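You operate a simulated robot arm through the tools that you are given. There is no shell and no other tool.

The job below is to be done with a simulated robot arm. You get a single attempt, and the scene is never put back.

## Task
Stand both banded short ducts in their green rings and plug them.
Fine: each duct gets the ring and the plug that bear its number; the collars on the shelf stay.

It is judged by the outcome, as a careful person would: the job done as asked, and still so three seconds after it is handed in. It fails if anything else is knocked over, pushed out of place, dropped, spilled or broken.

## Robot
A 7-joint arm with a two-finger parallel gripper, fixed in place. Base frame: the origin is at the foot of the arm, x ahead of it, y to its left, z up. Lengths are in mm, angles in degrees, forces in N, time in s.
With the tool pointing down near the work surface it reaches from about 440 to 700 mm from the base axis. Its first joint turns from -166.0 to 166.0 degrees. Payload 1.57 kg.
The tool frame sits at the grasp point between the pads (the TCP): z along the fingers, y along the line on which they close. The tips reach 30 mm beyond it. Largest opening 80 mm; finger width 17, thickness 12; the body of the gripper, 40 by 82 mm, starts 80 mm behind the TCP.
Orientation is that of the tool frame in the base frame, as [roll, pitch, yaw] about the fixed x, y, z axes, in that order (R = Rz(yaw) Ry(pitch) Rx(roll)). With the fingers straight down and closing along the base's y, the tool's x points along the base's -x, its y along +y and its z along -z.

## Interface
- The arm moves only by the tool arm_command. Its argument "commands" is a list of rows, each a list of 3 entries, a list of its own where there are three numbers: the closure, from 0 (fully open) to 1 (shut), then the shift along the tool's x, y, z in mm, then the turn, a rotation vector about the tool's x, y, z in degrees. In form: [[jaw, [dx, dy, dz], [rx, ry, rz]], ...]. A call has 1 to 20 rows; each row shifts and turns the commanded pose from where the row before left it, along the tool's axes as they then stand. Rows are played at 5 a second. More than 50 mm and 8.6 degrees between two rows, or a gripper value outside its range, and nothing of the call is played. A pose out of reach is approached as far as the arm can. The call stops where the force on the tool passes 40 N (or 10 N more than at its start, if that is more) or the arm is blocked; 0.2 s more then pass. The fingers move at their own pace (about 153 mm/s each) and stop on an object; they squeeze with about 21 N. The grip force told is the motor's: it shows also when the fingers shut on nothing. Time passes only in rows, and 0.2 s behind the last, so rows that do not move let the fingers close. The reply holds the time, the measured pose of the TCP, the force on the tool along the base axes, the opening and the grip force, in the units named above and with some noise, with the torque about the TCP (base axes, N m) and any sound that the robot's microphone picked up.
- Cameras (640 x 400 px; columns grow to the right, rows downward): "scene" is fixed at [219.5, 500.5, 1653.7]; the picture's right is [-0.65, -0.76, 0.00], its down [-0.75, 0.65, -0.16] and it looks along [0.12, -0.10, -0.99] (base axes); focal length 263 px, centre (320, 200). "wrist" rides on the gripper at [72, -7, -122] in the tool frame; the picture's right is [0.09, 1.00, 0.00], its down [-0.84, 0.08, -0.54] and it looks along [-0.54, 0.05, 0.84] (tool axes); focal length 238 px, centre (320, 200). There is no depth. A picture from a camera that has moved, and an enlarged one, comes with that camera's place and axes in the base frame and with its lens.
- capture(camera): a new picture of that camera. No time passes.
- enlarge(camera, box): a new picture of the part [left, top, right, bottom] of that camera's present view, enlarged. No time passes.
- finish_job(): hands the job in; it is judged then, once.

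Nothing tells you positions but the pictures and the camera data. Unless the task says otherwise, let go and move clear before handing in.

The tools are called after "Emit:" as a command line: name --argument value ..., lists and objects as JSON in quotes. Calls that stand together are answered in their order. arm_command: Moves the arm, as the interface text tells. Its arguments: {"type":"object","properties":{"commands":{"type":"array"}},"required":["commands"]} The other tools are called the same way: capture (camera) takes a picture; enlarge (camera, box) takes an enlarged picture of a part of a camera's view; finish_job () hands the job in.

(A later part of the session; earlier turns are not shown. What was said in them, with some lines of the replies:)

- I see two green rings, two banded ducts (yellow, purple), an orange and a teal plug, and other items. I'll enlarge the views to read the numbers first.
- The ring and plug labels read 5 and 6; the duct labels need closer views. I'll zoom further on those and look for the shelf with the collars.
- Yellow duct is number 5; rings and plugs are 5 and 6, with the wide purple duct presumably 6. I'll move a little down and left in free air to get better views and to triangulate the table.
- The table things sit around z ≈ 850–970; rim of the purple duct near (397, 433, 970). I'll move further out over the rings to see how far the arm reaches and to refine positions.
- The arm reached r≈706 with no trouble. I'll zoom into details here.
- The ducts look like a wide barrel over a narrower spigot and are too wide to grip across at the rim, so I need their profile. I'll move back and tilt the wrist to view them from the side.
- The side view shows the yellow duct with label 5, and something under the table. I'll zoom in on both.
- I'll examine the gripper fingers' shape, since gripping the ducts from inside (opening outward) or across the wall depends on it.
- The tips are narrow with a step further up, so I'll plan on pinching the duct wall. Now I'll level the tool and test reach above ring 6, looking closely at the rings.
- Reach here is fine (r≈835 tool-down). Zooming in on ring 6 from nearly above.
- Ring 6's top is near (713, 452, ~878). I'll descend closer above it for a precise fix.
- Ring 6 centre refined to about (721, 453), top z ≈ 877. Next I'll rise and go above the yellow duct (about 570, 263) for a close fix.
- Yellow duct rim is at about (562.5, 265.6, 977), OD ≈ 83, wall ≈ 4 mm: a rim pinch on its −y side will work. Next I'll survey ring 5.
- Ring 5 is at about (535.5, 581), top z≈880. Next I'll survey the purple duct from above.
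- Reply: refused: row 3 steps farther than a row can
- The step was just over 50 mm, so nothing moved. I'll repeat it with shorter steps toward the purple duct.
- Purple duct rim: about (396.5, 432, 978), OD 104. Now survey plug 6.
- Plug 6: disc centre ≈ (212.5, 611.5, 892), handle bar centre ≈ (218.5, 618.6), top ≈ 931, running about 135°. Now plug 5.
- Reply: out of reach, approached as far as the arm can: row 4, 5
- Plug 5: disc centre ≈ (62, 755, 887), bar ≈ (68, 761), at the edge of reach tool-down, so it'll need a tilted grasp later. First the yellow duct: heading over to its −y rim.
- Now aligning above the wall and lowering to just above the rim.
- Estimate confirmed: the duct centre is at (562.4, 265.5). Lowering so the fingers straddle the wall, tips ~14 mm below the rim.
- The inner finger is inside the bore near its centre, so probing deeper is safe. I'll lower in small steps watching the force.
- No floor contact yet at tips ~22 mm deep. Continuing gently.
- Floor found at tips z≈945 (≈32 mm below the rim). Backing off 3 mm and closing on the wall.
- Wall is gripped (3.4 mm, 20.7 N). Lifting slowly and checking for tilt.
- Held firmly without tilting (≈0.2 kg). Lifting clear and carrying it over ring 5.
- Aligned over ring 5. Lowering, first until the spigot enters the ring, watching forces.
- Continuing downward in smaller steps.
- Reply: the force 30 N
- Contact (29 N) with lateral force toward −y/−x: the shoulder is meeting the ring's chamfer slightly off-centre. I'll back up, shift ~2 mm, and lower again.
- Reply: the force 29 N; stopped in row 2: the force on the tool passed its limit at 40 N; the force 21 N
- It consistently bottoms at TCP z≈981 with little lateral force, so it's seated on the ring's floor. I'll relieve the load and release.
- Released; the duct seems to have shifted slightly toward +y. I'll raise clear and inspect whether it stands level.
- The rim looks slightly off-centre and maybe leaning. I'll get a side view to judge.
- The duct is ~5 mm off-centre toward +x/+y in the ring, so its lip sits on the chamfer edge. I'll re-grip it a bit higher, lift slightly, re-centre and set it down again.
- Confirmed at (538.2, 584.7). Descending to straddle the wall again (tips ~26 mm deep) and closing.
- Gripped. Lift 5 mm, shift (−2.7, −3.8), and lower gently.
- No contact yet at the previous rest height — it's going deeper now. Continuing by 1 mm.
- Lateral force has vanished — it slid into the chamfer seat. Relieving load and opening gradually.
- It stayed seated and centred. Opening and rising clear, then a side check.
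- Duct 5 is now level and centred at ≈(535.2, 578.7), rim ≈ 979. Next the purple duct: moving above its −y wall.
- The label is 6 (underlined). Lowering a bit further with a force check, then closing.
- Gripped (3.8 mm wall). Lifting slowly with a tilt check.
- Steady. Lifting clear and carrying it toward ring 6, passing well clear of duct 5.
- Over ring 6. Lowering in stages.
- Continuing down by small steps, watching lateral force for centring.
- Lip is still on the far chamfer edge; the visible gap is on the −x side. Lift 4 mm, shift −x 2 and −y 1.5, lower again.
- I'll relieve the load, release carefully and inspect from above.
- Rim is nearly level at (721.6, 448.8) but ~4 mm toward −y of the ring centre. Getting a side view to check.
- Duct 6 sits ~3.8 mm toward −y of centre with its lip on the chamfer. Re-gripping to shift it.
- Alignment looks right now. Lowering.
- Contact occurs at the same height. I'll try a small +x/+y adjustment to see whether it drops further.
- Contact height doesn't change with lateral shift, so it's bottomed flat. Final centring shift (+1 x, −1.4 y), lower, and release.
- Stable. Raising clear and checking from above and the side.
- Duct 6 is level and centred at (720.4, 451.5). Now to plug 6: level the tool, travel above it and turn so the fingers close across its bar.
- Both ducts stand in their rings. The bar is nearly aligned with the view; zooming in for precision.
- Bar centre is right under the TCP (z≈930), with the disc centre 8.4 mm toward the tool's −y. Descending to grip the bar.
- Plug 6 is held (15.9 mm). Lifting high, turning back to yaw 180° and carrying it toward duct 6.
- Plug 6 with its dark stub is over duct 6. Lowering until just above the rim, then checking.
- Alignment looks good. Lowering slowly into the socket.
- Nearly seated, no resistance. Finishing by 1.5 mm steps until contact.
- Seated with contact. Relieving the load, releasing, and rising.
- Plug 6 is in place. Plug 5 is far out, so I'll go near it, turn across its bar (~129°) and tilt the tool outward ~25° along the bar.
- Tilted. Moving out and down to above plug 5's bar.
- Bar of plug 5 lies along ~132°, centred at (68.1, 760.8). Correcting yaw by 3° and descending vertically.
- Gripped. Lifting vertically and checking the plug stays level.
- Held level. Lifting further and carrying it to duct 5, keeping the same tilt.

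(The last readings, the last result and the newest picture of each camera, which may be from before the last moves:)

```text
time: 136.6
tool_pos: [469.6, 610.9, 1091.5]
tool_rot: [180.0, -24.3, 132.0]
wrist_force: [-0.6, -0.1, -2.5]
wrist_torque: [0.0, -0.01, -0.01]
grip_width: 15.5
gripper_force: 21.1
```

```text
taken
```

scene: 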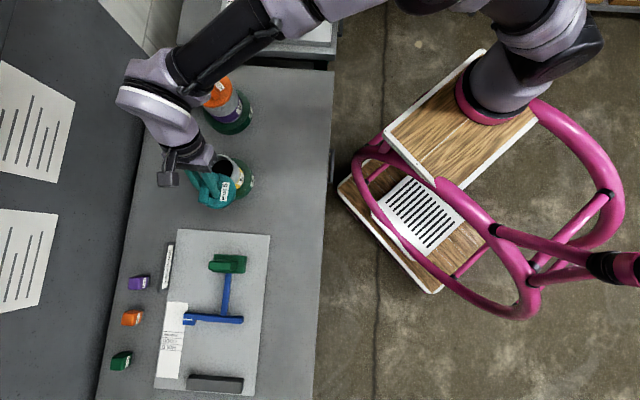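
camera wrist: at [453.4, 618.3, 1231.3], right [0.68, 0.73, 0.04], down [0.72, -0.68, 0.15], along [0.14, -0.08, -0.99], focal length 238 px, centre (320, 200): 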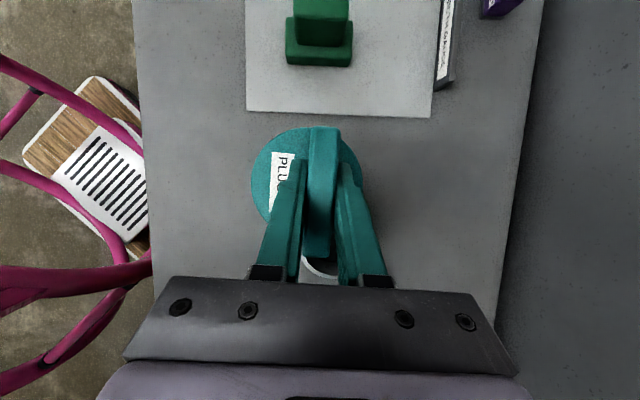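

Emit:
arm_command --commands '[[1, [-29.3, 18, -17.5], [0, 0, 0]], [1, [-29.3, 18, -17.5], [0, 0, 0]], [1, [0, 0, 0], [0, 0, 0]]]'

Emit:
enlarge --camera "wrist" --box '[220, 80, 420, 280]'

Emit:
enlarge --camera "scene" --box '[180, 130, 270, 220]'

Emit:
capture --camera "scene"

```text
time: 137.4
tool_pos: [541.6, 584.7, 1097.8]
tool_rot: [180.0, -24.1, 132.0]
wrist_force: [0.6, 0.0, -3.4]
wrist_torque: [0.0, -0.01, 0.0]
grip_width: 16.2
gripper_force: 21.6
```

```text
2.00 times, centred on (320, 180) of wrist
camera zoom: at [525.3, 591.9, 1239.4], right [0.68, 0.73, 0.04], down [0.72, -0.68, 0.15], along [0.14, -0.08, -0.99], focal length 477 px, centre (320, 240)
```

zoom: 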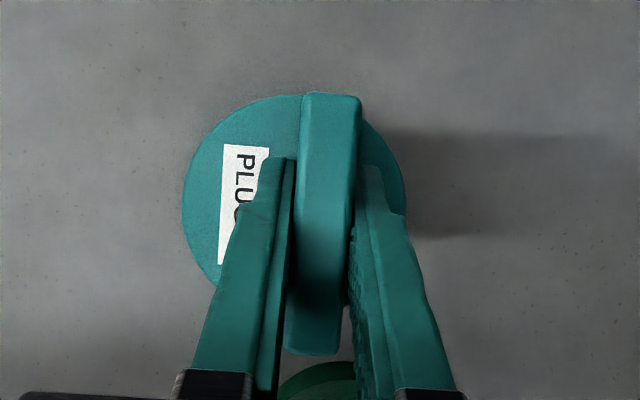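

```text
4.44 times, centred on (225, 175) of scene
camera zoom: at [219.5, 500.5, 1653.7], right [-0.65, -0.76, 0.0], down [-0.75, 0.65, -0.16], along [0.12, -0.1, -0.99], focal length 1168 px, centre (742, 311)
```

zoom: 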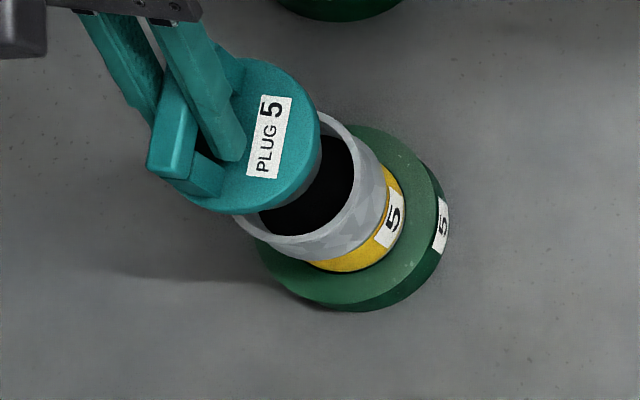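

```text
taken
```

scene: 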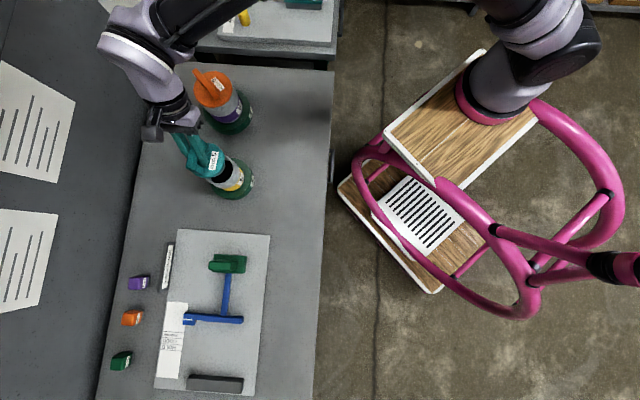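

Plug 5 is over duct 5. Lowering vertically in the tilted frame.

Emit:
arm_command --commands '[[1, [-4.9, 0, 10.9], [0, 0, 0]], [1, [-4.1, 0, 9.1], [0, 0, 0]], [1, [-2.9, 0, 6.4], [0, 0, 0]], [1, [0, 0, 0], [0, 0, 0]]]'

Emit:
enlarge --camera "scene" --box '[190, 140, 260, 210]'

Emit:
enlarge --camera "wrist" --box '[220, 80, 420, 280]'

```text
time: 138.4
tool_pos: [541.3, 584.2, 1068.3]
tool_rot: [-180.0, -24.2, 132.0]
wrist_force: [-0.8, -0.3, -2.1]
wrist_torque: [0.01, 0.02, 0.0]
grip_width: 16.0
gripper_force: 20.0
```

```text
5.71 times, centred on (225, 175) of scene
camera zoom: at [219.5, 500.5, 1653.7], right [-0.65, -0.76, 0.0], down [-0.75, 0.65, -0.16], along [0.12, -0.1, -0.99], focal length 1502 px, centre (863, 343)
```

zoom: 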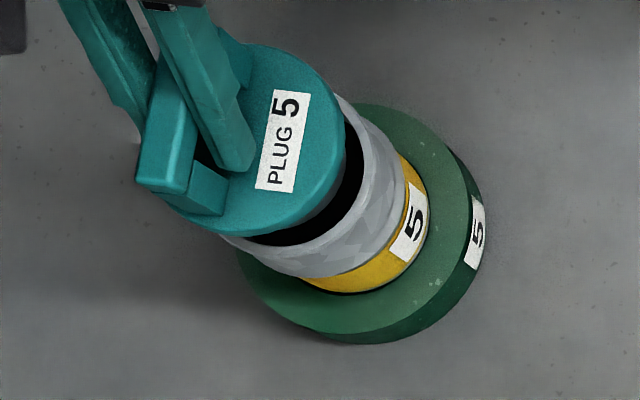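

```text
2.00 times, centred on (320, 180) of wrist
camera zoom: at [525.0, 592.1, 1209.4], right [0.68, 0.73, 0.04], down [0.72, -0.68, 0.15], along [0.14, -0.08, -0.99], focal length 477 px, centre (320, 240)
```

zoom: 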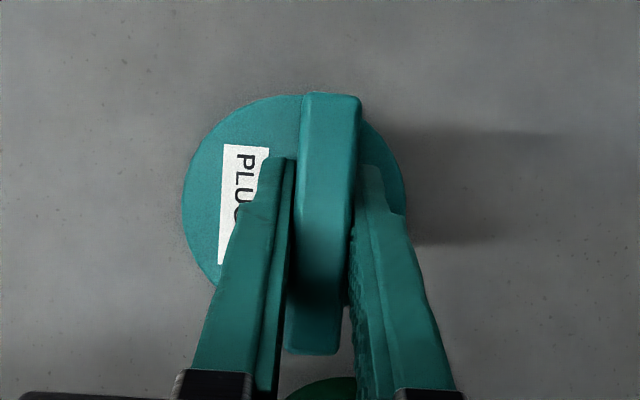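

Looks aligned. Lowering into the socket step by step.

Emit:
arm_command --commands '[[1, [-1.23, 0, 2.74], [0, 0, 0]], [1, [-1.23, 0, 2.74], [0, 0, 0]], [1, [0, 0, 0], [0, 0, 0]]]'

Emit:
arm_command --commands '[[1, [-1.23, 0, 2.74], [0, 0, 0]], [1, [-1.23, 0, 2.74], [0, 0, 0]], [1, [0, 0, 0], [0, 0, 0]]]'

Emit:
arm_command --commands '[[1, [-1.23, 0, 2.74], [0, 0, 0]], [1, [-1.23, 0, 2.74], [0, 0, 0]], [1, [0, 0, 0], [0, 0, 0]]]'

Emit:
enlarge --camera "scene" --box '[190, 140, 260, 210]'

```text
time: 139.2
tool_pos: [542.0, 584.7, 1062.3]
tool_rot: [179.9, -24.3, 132.0]
wrist_force: [-0.7, 1.0, -1.4]
wrist_torque: [0.01, -0.03, 0.01]
grip_width: 16.0
gripper_force: 20.7
```

```text
time: 140.0
tool_pos: [540.7, 583.6, 1056.5]
tool_rot: [-180.0, -24.2, 132.0]
wrist_force: [0.6, -0.1, -2.4]
wrist_torque: [0.02, -0.03, 0.0]
grip_width: 16.0
gripper_force: 21.5
```

```text
time: 140.8
tool_pos: [541.1, 585.7, 1049.6]
tool_rot: [180.0, -24.2, 132.0]
wrist_force: [-0.2, -0.2, -1.5]
wrist_torque: [0.04, -0.04, 0.02]
grip_width: 15.9
gripper_force: 21.1
```

```text
5.71 times, centred on (225, 175) of scene
camera zoom: at [219.5, 500.5, 1653.7], right [-0.65, -0.76, 0.0], down [-0.75, 0.65, -0.16], along [0.12, -0.1, -0.99], focal length 1502 px, centre (863, 343)
```

zoom: 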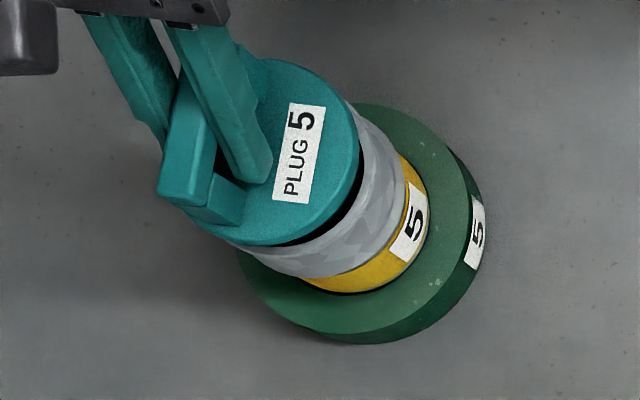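

The stub is entering freely. Continuing.

Emit:
arm_command --commands '[[1, [-1.23, 0, 2.74], [0, 0, 0]], [1, [-1.23, 0, 2.74], [0, 0, 0]], [1, [-1.23, 0, 2.74], [0, 0, 0]], [1, [0, 0, 0], [0, 0, 0]]]'

Emit:
arm_command --commands '[[1, [-1.23, 0, 2.74], [0, 0, 0]], [1, [-0.82, 0, 1.82], [0, 0, 0]], [1, [0, 0, 0], [0, 0, 0]]]'

Emit:
arm_command --commands '[[1, [-0.82, 0, 1.82], [0, 0, 0]], [1, [0, 0, 0], [0, 0, 0]]]'

Emit:
arm_command --commands '[[1, [-0.62, 0, 1.37], [0, 0, 0]], [1, [0, 0, 0], [0, 0, 0]]]'

Emit:
enlarge --camera "scene" --box '[190, 140, 260, 210]'

```text
time: 141.8
tool_pos: [541.9, 583.6, 1041.1]
tool_rot: [-179.9, -24.2, 132.1]
wrist_force: [1.3, 0.5, -2.1]
wrist_torque: [0.01, 0.01, 0.01]
grip_width: 15.9
gripper_force: 20.9
```

```text
time: 142.6
tool_pos: [540.0, 584.1, 1036.8]
tool_rot: [179.9, -24.1, 132.0]
wrist_force: [0.1, 0.1, -1.8]
wrist_torque: [0.03, -0.02, 0.0]
grip_width: 15.6
gripper_force: 21.0
```

```text
time: 143.2
tool_pos: [540.3, 584.5, 1034.2]
tool_rot: [179.9, -24.2, 132.0]
wrist_force: [-0.4, 0.1, -1.5]
wrist_torque: [0.0, -0.01, -0.02]
grip_width: 16.3
gripper_force: 21.4
```

```text
time: 143.8
tool_pos: [541.4, 584.7, 1033.7]
tool_rot: [-179.9, -24.2, 132.0]
wrist_force: [0.0, 0.1, -2.3]
wrist_torque: [0.03, -0.02, 0.0]
grip_width: 15.8
gripper_force: 21.3
```

```text
5.71 times, centred on (225, 175) of scene
camera zoom: at [219.5, 500.5, 1653.7], right [-0.65, -0.76, 0.0], down [-0.75, 0.65, -0.16], along [0.12, -0.1, -0.99], focal length 1502 px, centre (863, 343)
```

zoom: 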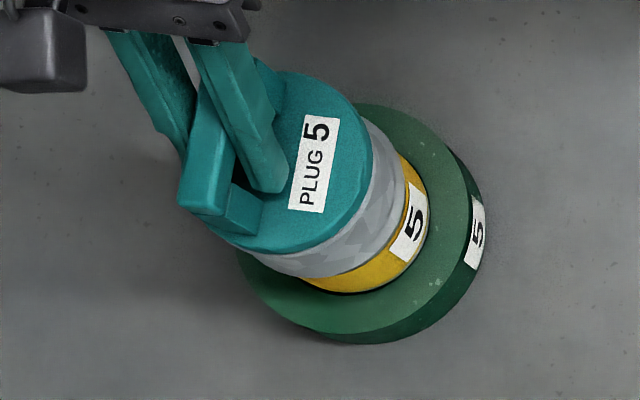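

Emit:
arm_command --commands '[[1, [-0.62, 0, 1.37], [0, 0, 0]], [1, [0, 0, 0], [0, 0, 0]]]'

Emit:
arm_command --commands '[[1, [-0.62, 0, 1.37], [0, 0, 0]], [1, [0, 0, 0], [0, 0, 0]]]'

Emit:
arm_command --commands '[[1, [-0.5, 0, 1.1], [0, 0, 0]], [1, [0, 0, 0], [0, 0, 0]]]'

```text
time: 144.4
tool_pos: [541.5, 584.2, 1031.3]
tool_rot: [-180.0, -24.2, 132.0]
wrist_force: [0.5, -0.2, -1.6]
wrist_torque: [-0.02, -0.02, 0.05]
grip_width: 15.8
gripper_force: 21.5
```

```text
time: 145.0
tool_pos: [540.8, 585.0, 1031.2]
tool_rot: [179.9, -24.2, 132.0]
wrist_force: [0.4, -1.5, 10.0]
wrist_torque: [-0.4, -0.07, 0.01]
grip_width: 16.0
gripper_force: 20.7
```

```text
time: 145.6
tool_pos: [541.5, 584.5, 1029.7]
tool_rot: [179.9, -24.2, 131.9]
wrist_force: [0.5, 0.2, 17.4]
wrist_torque: [-0.09, 0.24, 0.01]
grip_width: 16.0
gripper_force: 20.8
```

Seated (contact force). Relieving, releasing, and backing out along the tool axis.

Emit:
arm_command --commands '[[1, [0.6, 0, -1.4], [0, 0, 0]], [1, [0, 0, 0], [0, 0, 0]]]'

Emit:
arm_command --commands '[[0.75, [0, 0, 0], [0, 0, 0]], [0.6, [0, 0, 0], [0, 0, 0]], [0.4, [0, 0, 0], [0, 0, 0]], [0.4, [0, 0, 0], [0, 0, 0]], [0.4, [0, 0, -20], [0, 0, 0]], [0.4, [0, 0, -40], [0, 0, 0]], [0.4, [0, 0, -40], [0, 0, 0]], [0.4, [0, 0, 0], [0, 0, 0]]]'

Emit:
enlarge --camera "scene" --box '[190, 140, 260, 210]'

Emit:
capture --camera "wrist"

Emit:
capture --camera "scene"

```text
time: 146.2
tool_pos: [540.3, 584.3, 1031.2]
tool_rot: [-180.0, -24.2, 132.0]
wrist_force: [0.2, 2.5, 7.5]
wrist_torque: [0.43, 0.11, -0.03]
grip_width: 15.8
gripper_force: 20.9
```

```text
time: 148.0
tool_pos: [569.1, 555.1, 1121.4]
tool_rot: [-180.0, -24.2, 132.0]
wrist_force: [-0.1, 0.0, 0.5]
wrist_torque: [-0.02, 0.05, 0.02]
grip_width: 47.9
gripper_force: 0.1
```

```text
5.71 times, centred on (225, 175) of scene
camera zoom: at [219.5, 500.5, 1653.7], right [-0.65, -0.76, 0.0], down [-0.75, 0.65, -0.16], along [0.12, -0.1, -0.99], focal length 1502 px, centre (863, 343)
```

zoom: 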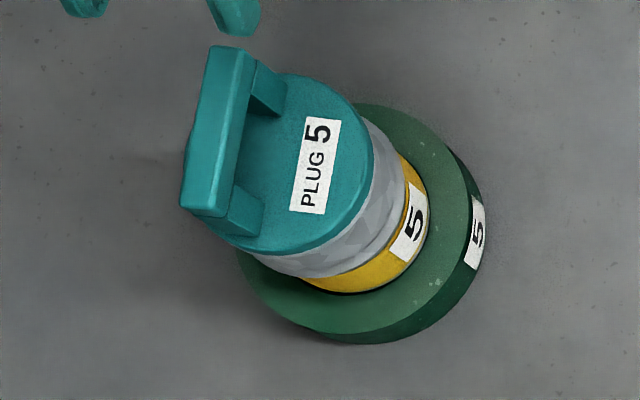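

```text
taken
camera wrist: at [552.3, 561.8, 1263.2], right [0.68, 0.73, 0.04], down [0.72, -0.68, 0.15], along [0.14, -0.08, -0.99], focal length 238 px, centre (320, 200)
```

wrist: 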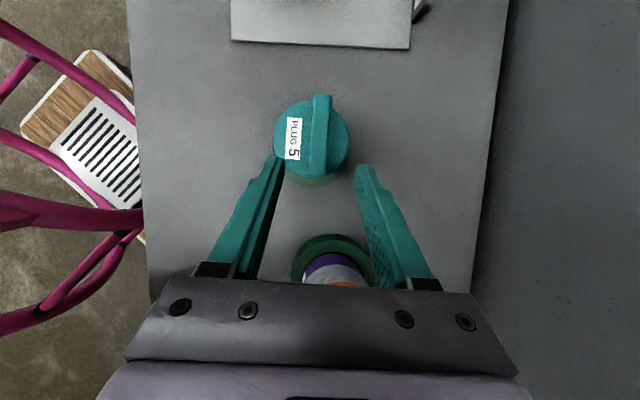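

```text
taken
```

scene: 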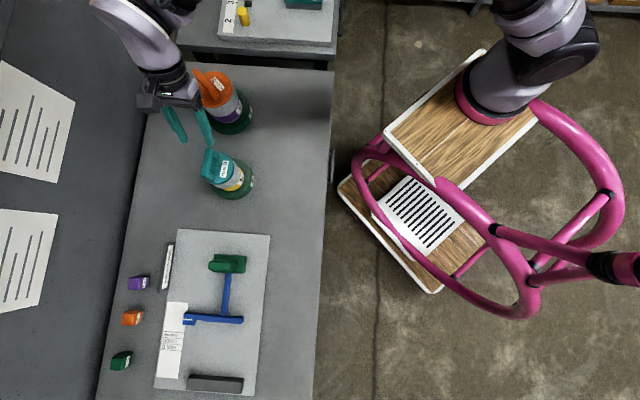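

Both plugs are in. I'll rise clear, level the tool and take side views for a final check.

Emit:
arm_command --commands '[[0, [0, 0, -45], [0, 0, 0]], [0, [0, 0, 0], [0, -8, 0]], [0, [0, 0, 0], [0, -8, 0]], [0, [0, 0, 0], [0, -8, 0]], [0, [0, 0, 0], [0, 0, -8]], [0, [0, 0, 0], [0, 0, -8]], [0, [0, 0, 0], [0, 0, -8]], [0, [0, 0, 0], [0, 0, -8]], [0, [0, 0, 0], [0, 0, -8]], [0, [0, 0, 0], [0, 0, -8]], [0, [45, 0, 0], [0, 0, 0]], [0, [45, 0, 0], [0, 0, 0]], [0, [45, 0, 0], [0, 0, 0]], [0, [45, 0, 0], [0, 0, 0]], [0, [40, 0, 0], [0, 0, 0]], [0, [0, 0, 0], [0, -8, 0]], [0, [0, 0, 0], [0, -8, 0]], [0, [0, 0, 0], [0, -8, 0]], [0, [0, 0, 0], [0, -8, 0]], [0, [0, 0, 0], [0, 0, 0]]]'

Emit:
capture --camera "wrist"

Emit:
enlarge --camera "wrist" --box '[220, 60, 440, 230]'

Emit:
capture --camera "scene"

Emit:
enlarge --camera "scene" --box '[170, 50, 290, 210]'

```text
time: 152.2
tool_pos: [362.4, 539.8, 1163.8]
tool_rot: [179.8, 32.0, 179.9]
wrist_force: [0.4, -0.1, 0.5]
wrist_torque: [0.0, -0.02, 0.02]
grip_width: 80.0
gripper_force: 0.0
```

```text
taken
camera wrist: at [234.4, 534.1, 1228.3], right [-0.08, 1.0, -0.05], down [0.42, 0.08, 0.9], along [0.9, 0.05, -0.43], focal length 238 px, centre (320, 200)
```

wrist: 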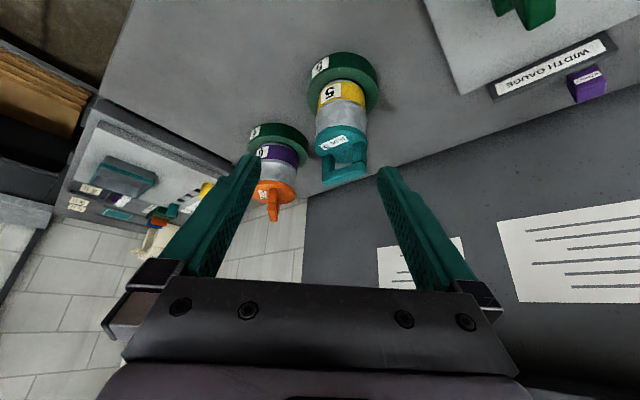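

```text
2.35 times, centred on (330, 145) of wrist
camera zoom: at [234.4, 534.1, 1228.3], right [-0.08, 1.0, -0.05], down [0.42, 0.08, 0.9], along [0.9, 0.05, -0.43], focal length 561 px, centre (296, 329)
```

zoom: 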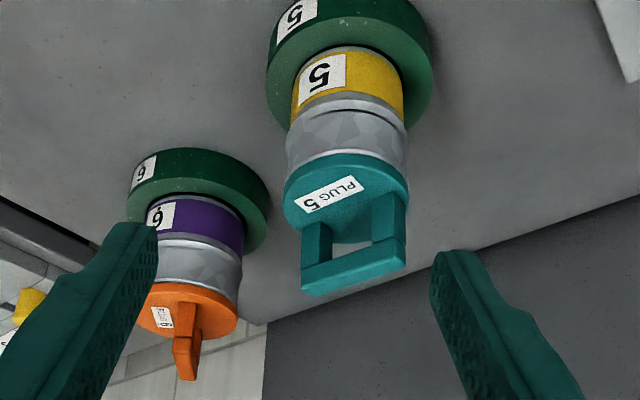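

```text
taken
```

scene: 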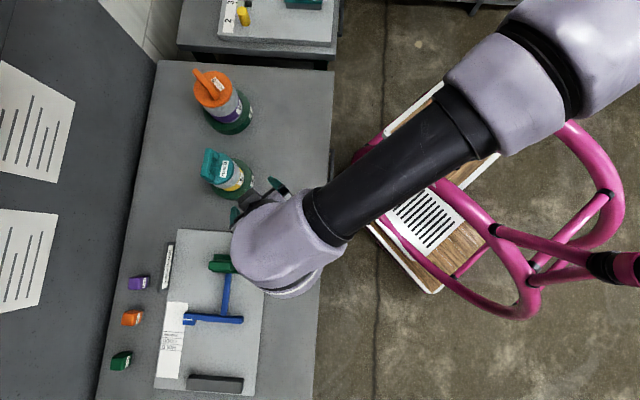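

```text
2.50 times, centred on (230, 130) of scene
camera zoom: at [219.5, 500.5, 1653.7], right [-0.65, -0.76, 0.0], down [-0.75, 0.65, -0.16], along [0.12, -0.1, -0.99], focal length 657 px, centre (545, 375)
```

zoom: 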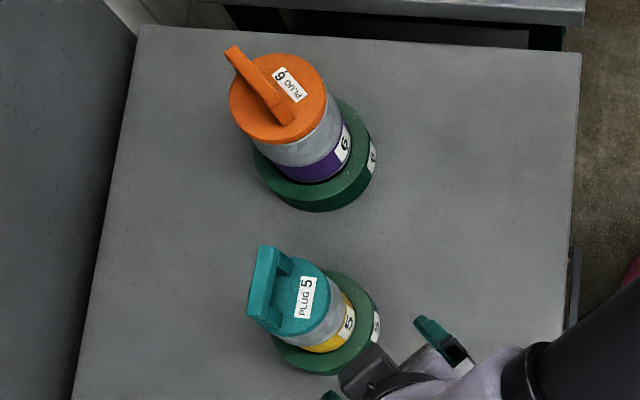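

Both stacks look upright. One closer look at the plug seating.

Emit:
enlarge --camera "wrist" --box '[305, 50, 385, 190]'

Emit:
enlarge --camera "wrist" --box '[240, 115, 320, 225]'

Emit:
enlarge --camera "scene" --box '[190, 140, 260, 210]'

```text
2.86 times, centred on (345, 120) of wrist
camera zoom: at [234.4, 534.1, 1228.3], right [-0.08, 1.0, -0.05], down [0.42, 0.08, 0.9], along [0.9, 0.05, -0.43], focal length 681 px, centre (249, 429)
```

zoom: 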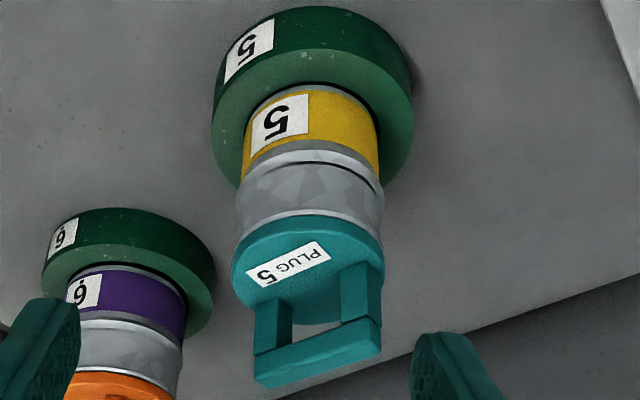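

```text
3.64 times, centred on (280, 170) of wrist
camera zoom: at [234.4, 534.1, 1228.3], right [-0.08, 1.0, -0.05], down [0.42, 0.08, 0.9], along [0.9, 0.05, -0.43], focal length 867 px, centre (466, 309)
```

zoom: 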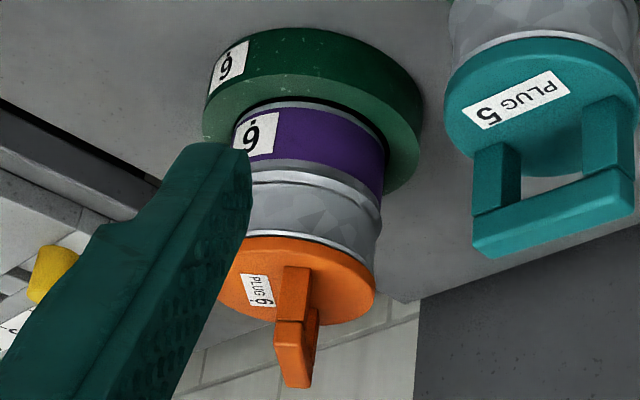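

```text
5.71 times, centred on (225, 175) of scene
camera zoom: at [219.5, 500.5, 1653.7], right [-0.65, -0.76, 0.0], down [-0.75, 0.65, -0.16], along [0.12, -0.1, -0.99], focal length 1502 px, centre (863, 343)
```

zoom: 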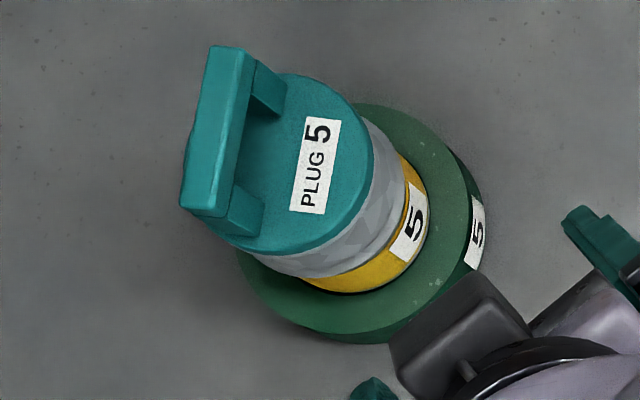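

Both ducts stand level in the rings that carry their numbers, 5 in 5 and 6 in 6, and each has its own plug seated flush. Nothing else has moved and the arm is clear, so I'm handing the job in.

Emit:
finish_job

```text
The job is handed in.
```

Both ducts are standing in their rings and plugged, and the job is handed in. The yellow duct is in ring 5 with plug 5, and the purple duct is in ring 6 with plug 6. In the last pictures both looked upright and the plugs sat flush.

Each duct first settled about 4–5 mm off-centre in its ring. I picked it up again and reset it, and both ended up centred.

I never identified the collars on the shelf in any view. I touched only the two ducts and the two plugs, and nothing else looked moved in the final pictures. The gripper is open and clear of everything.
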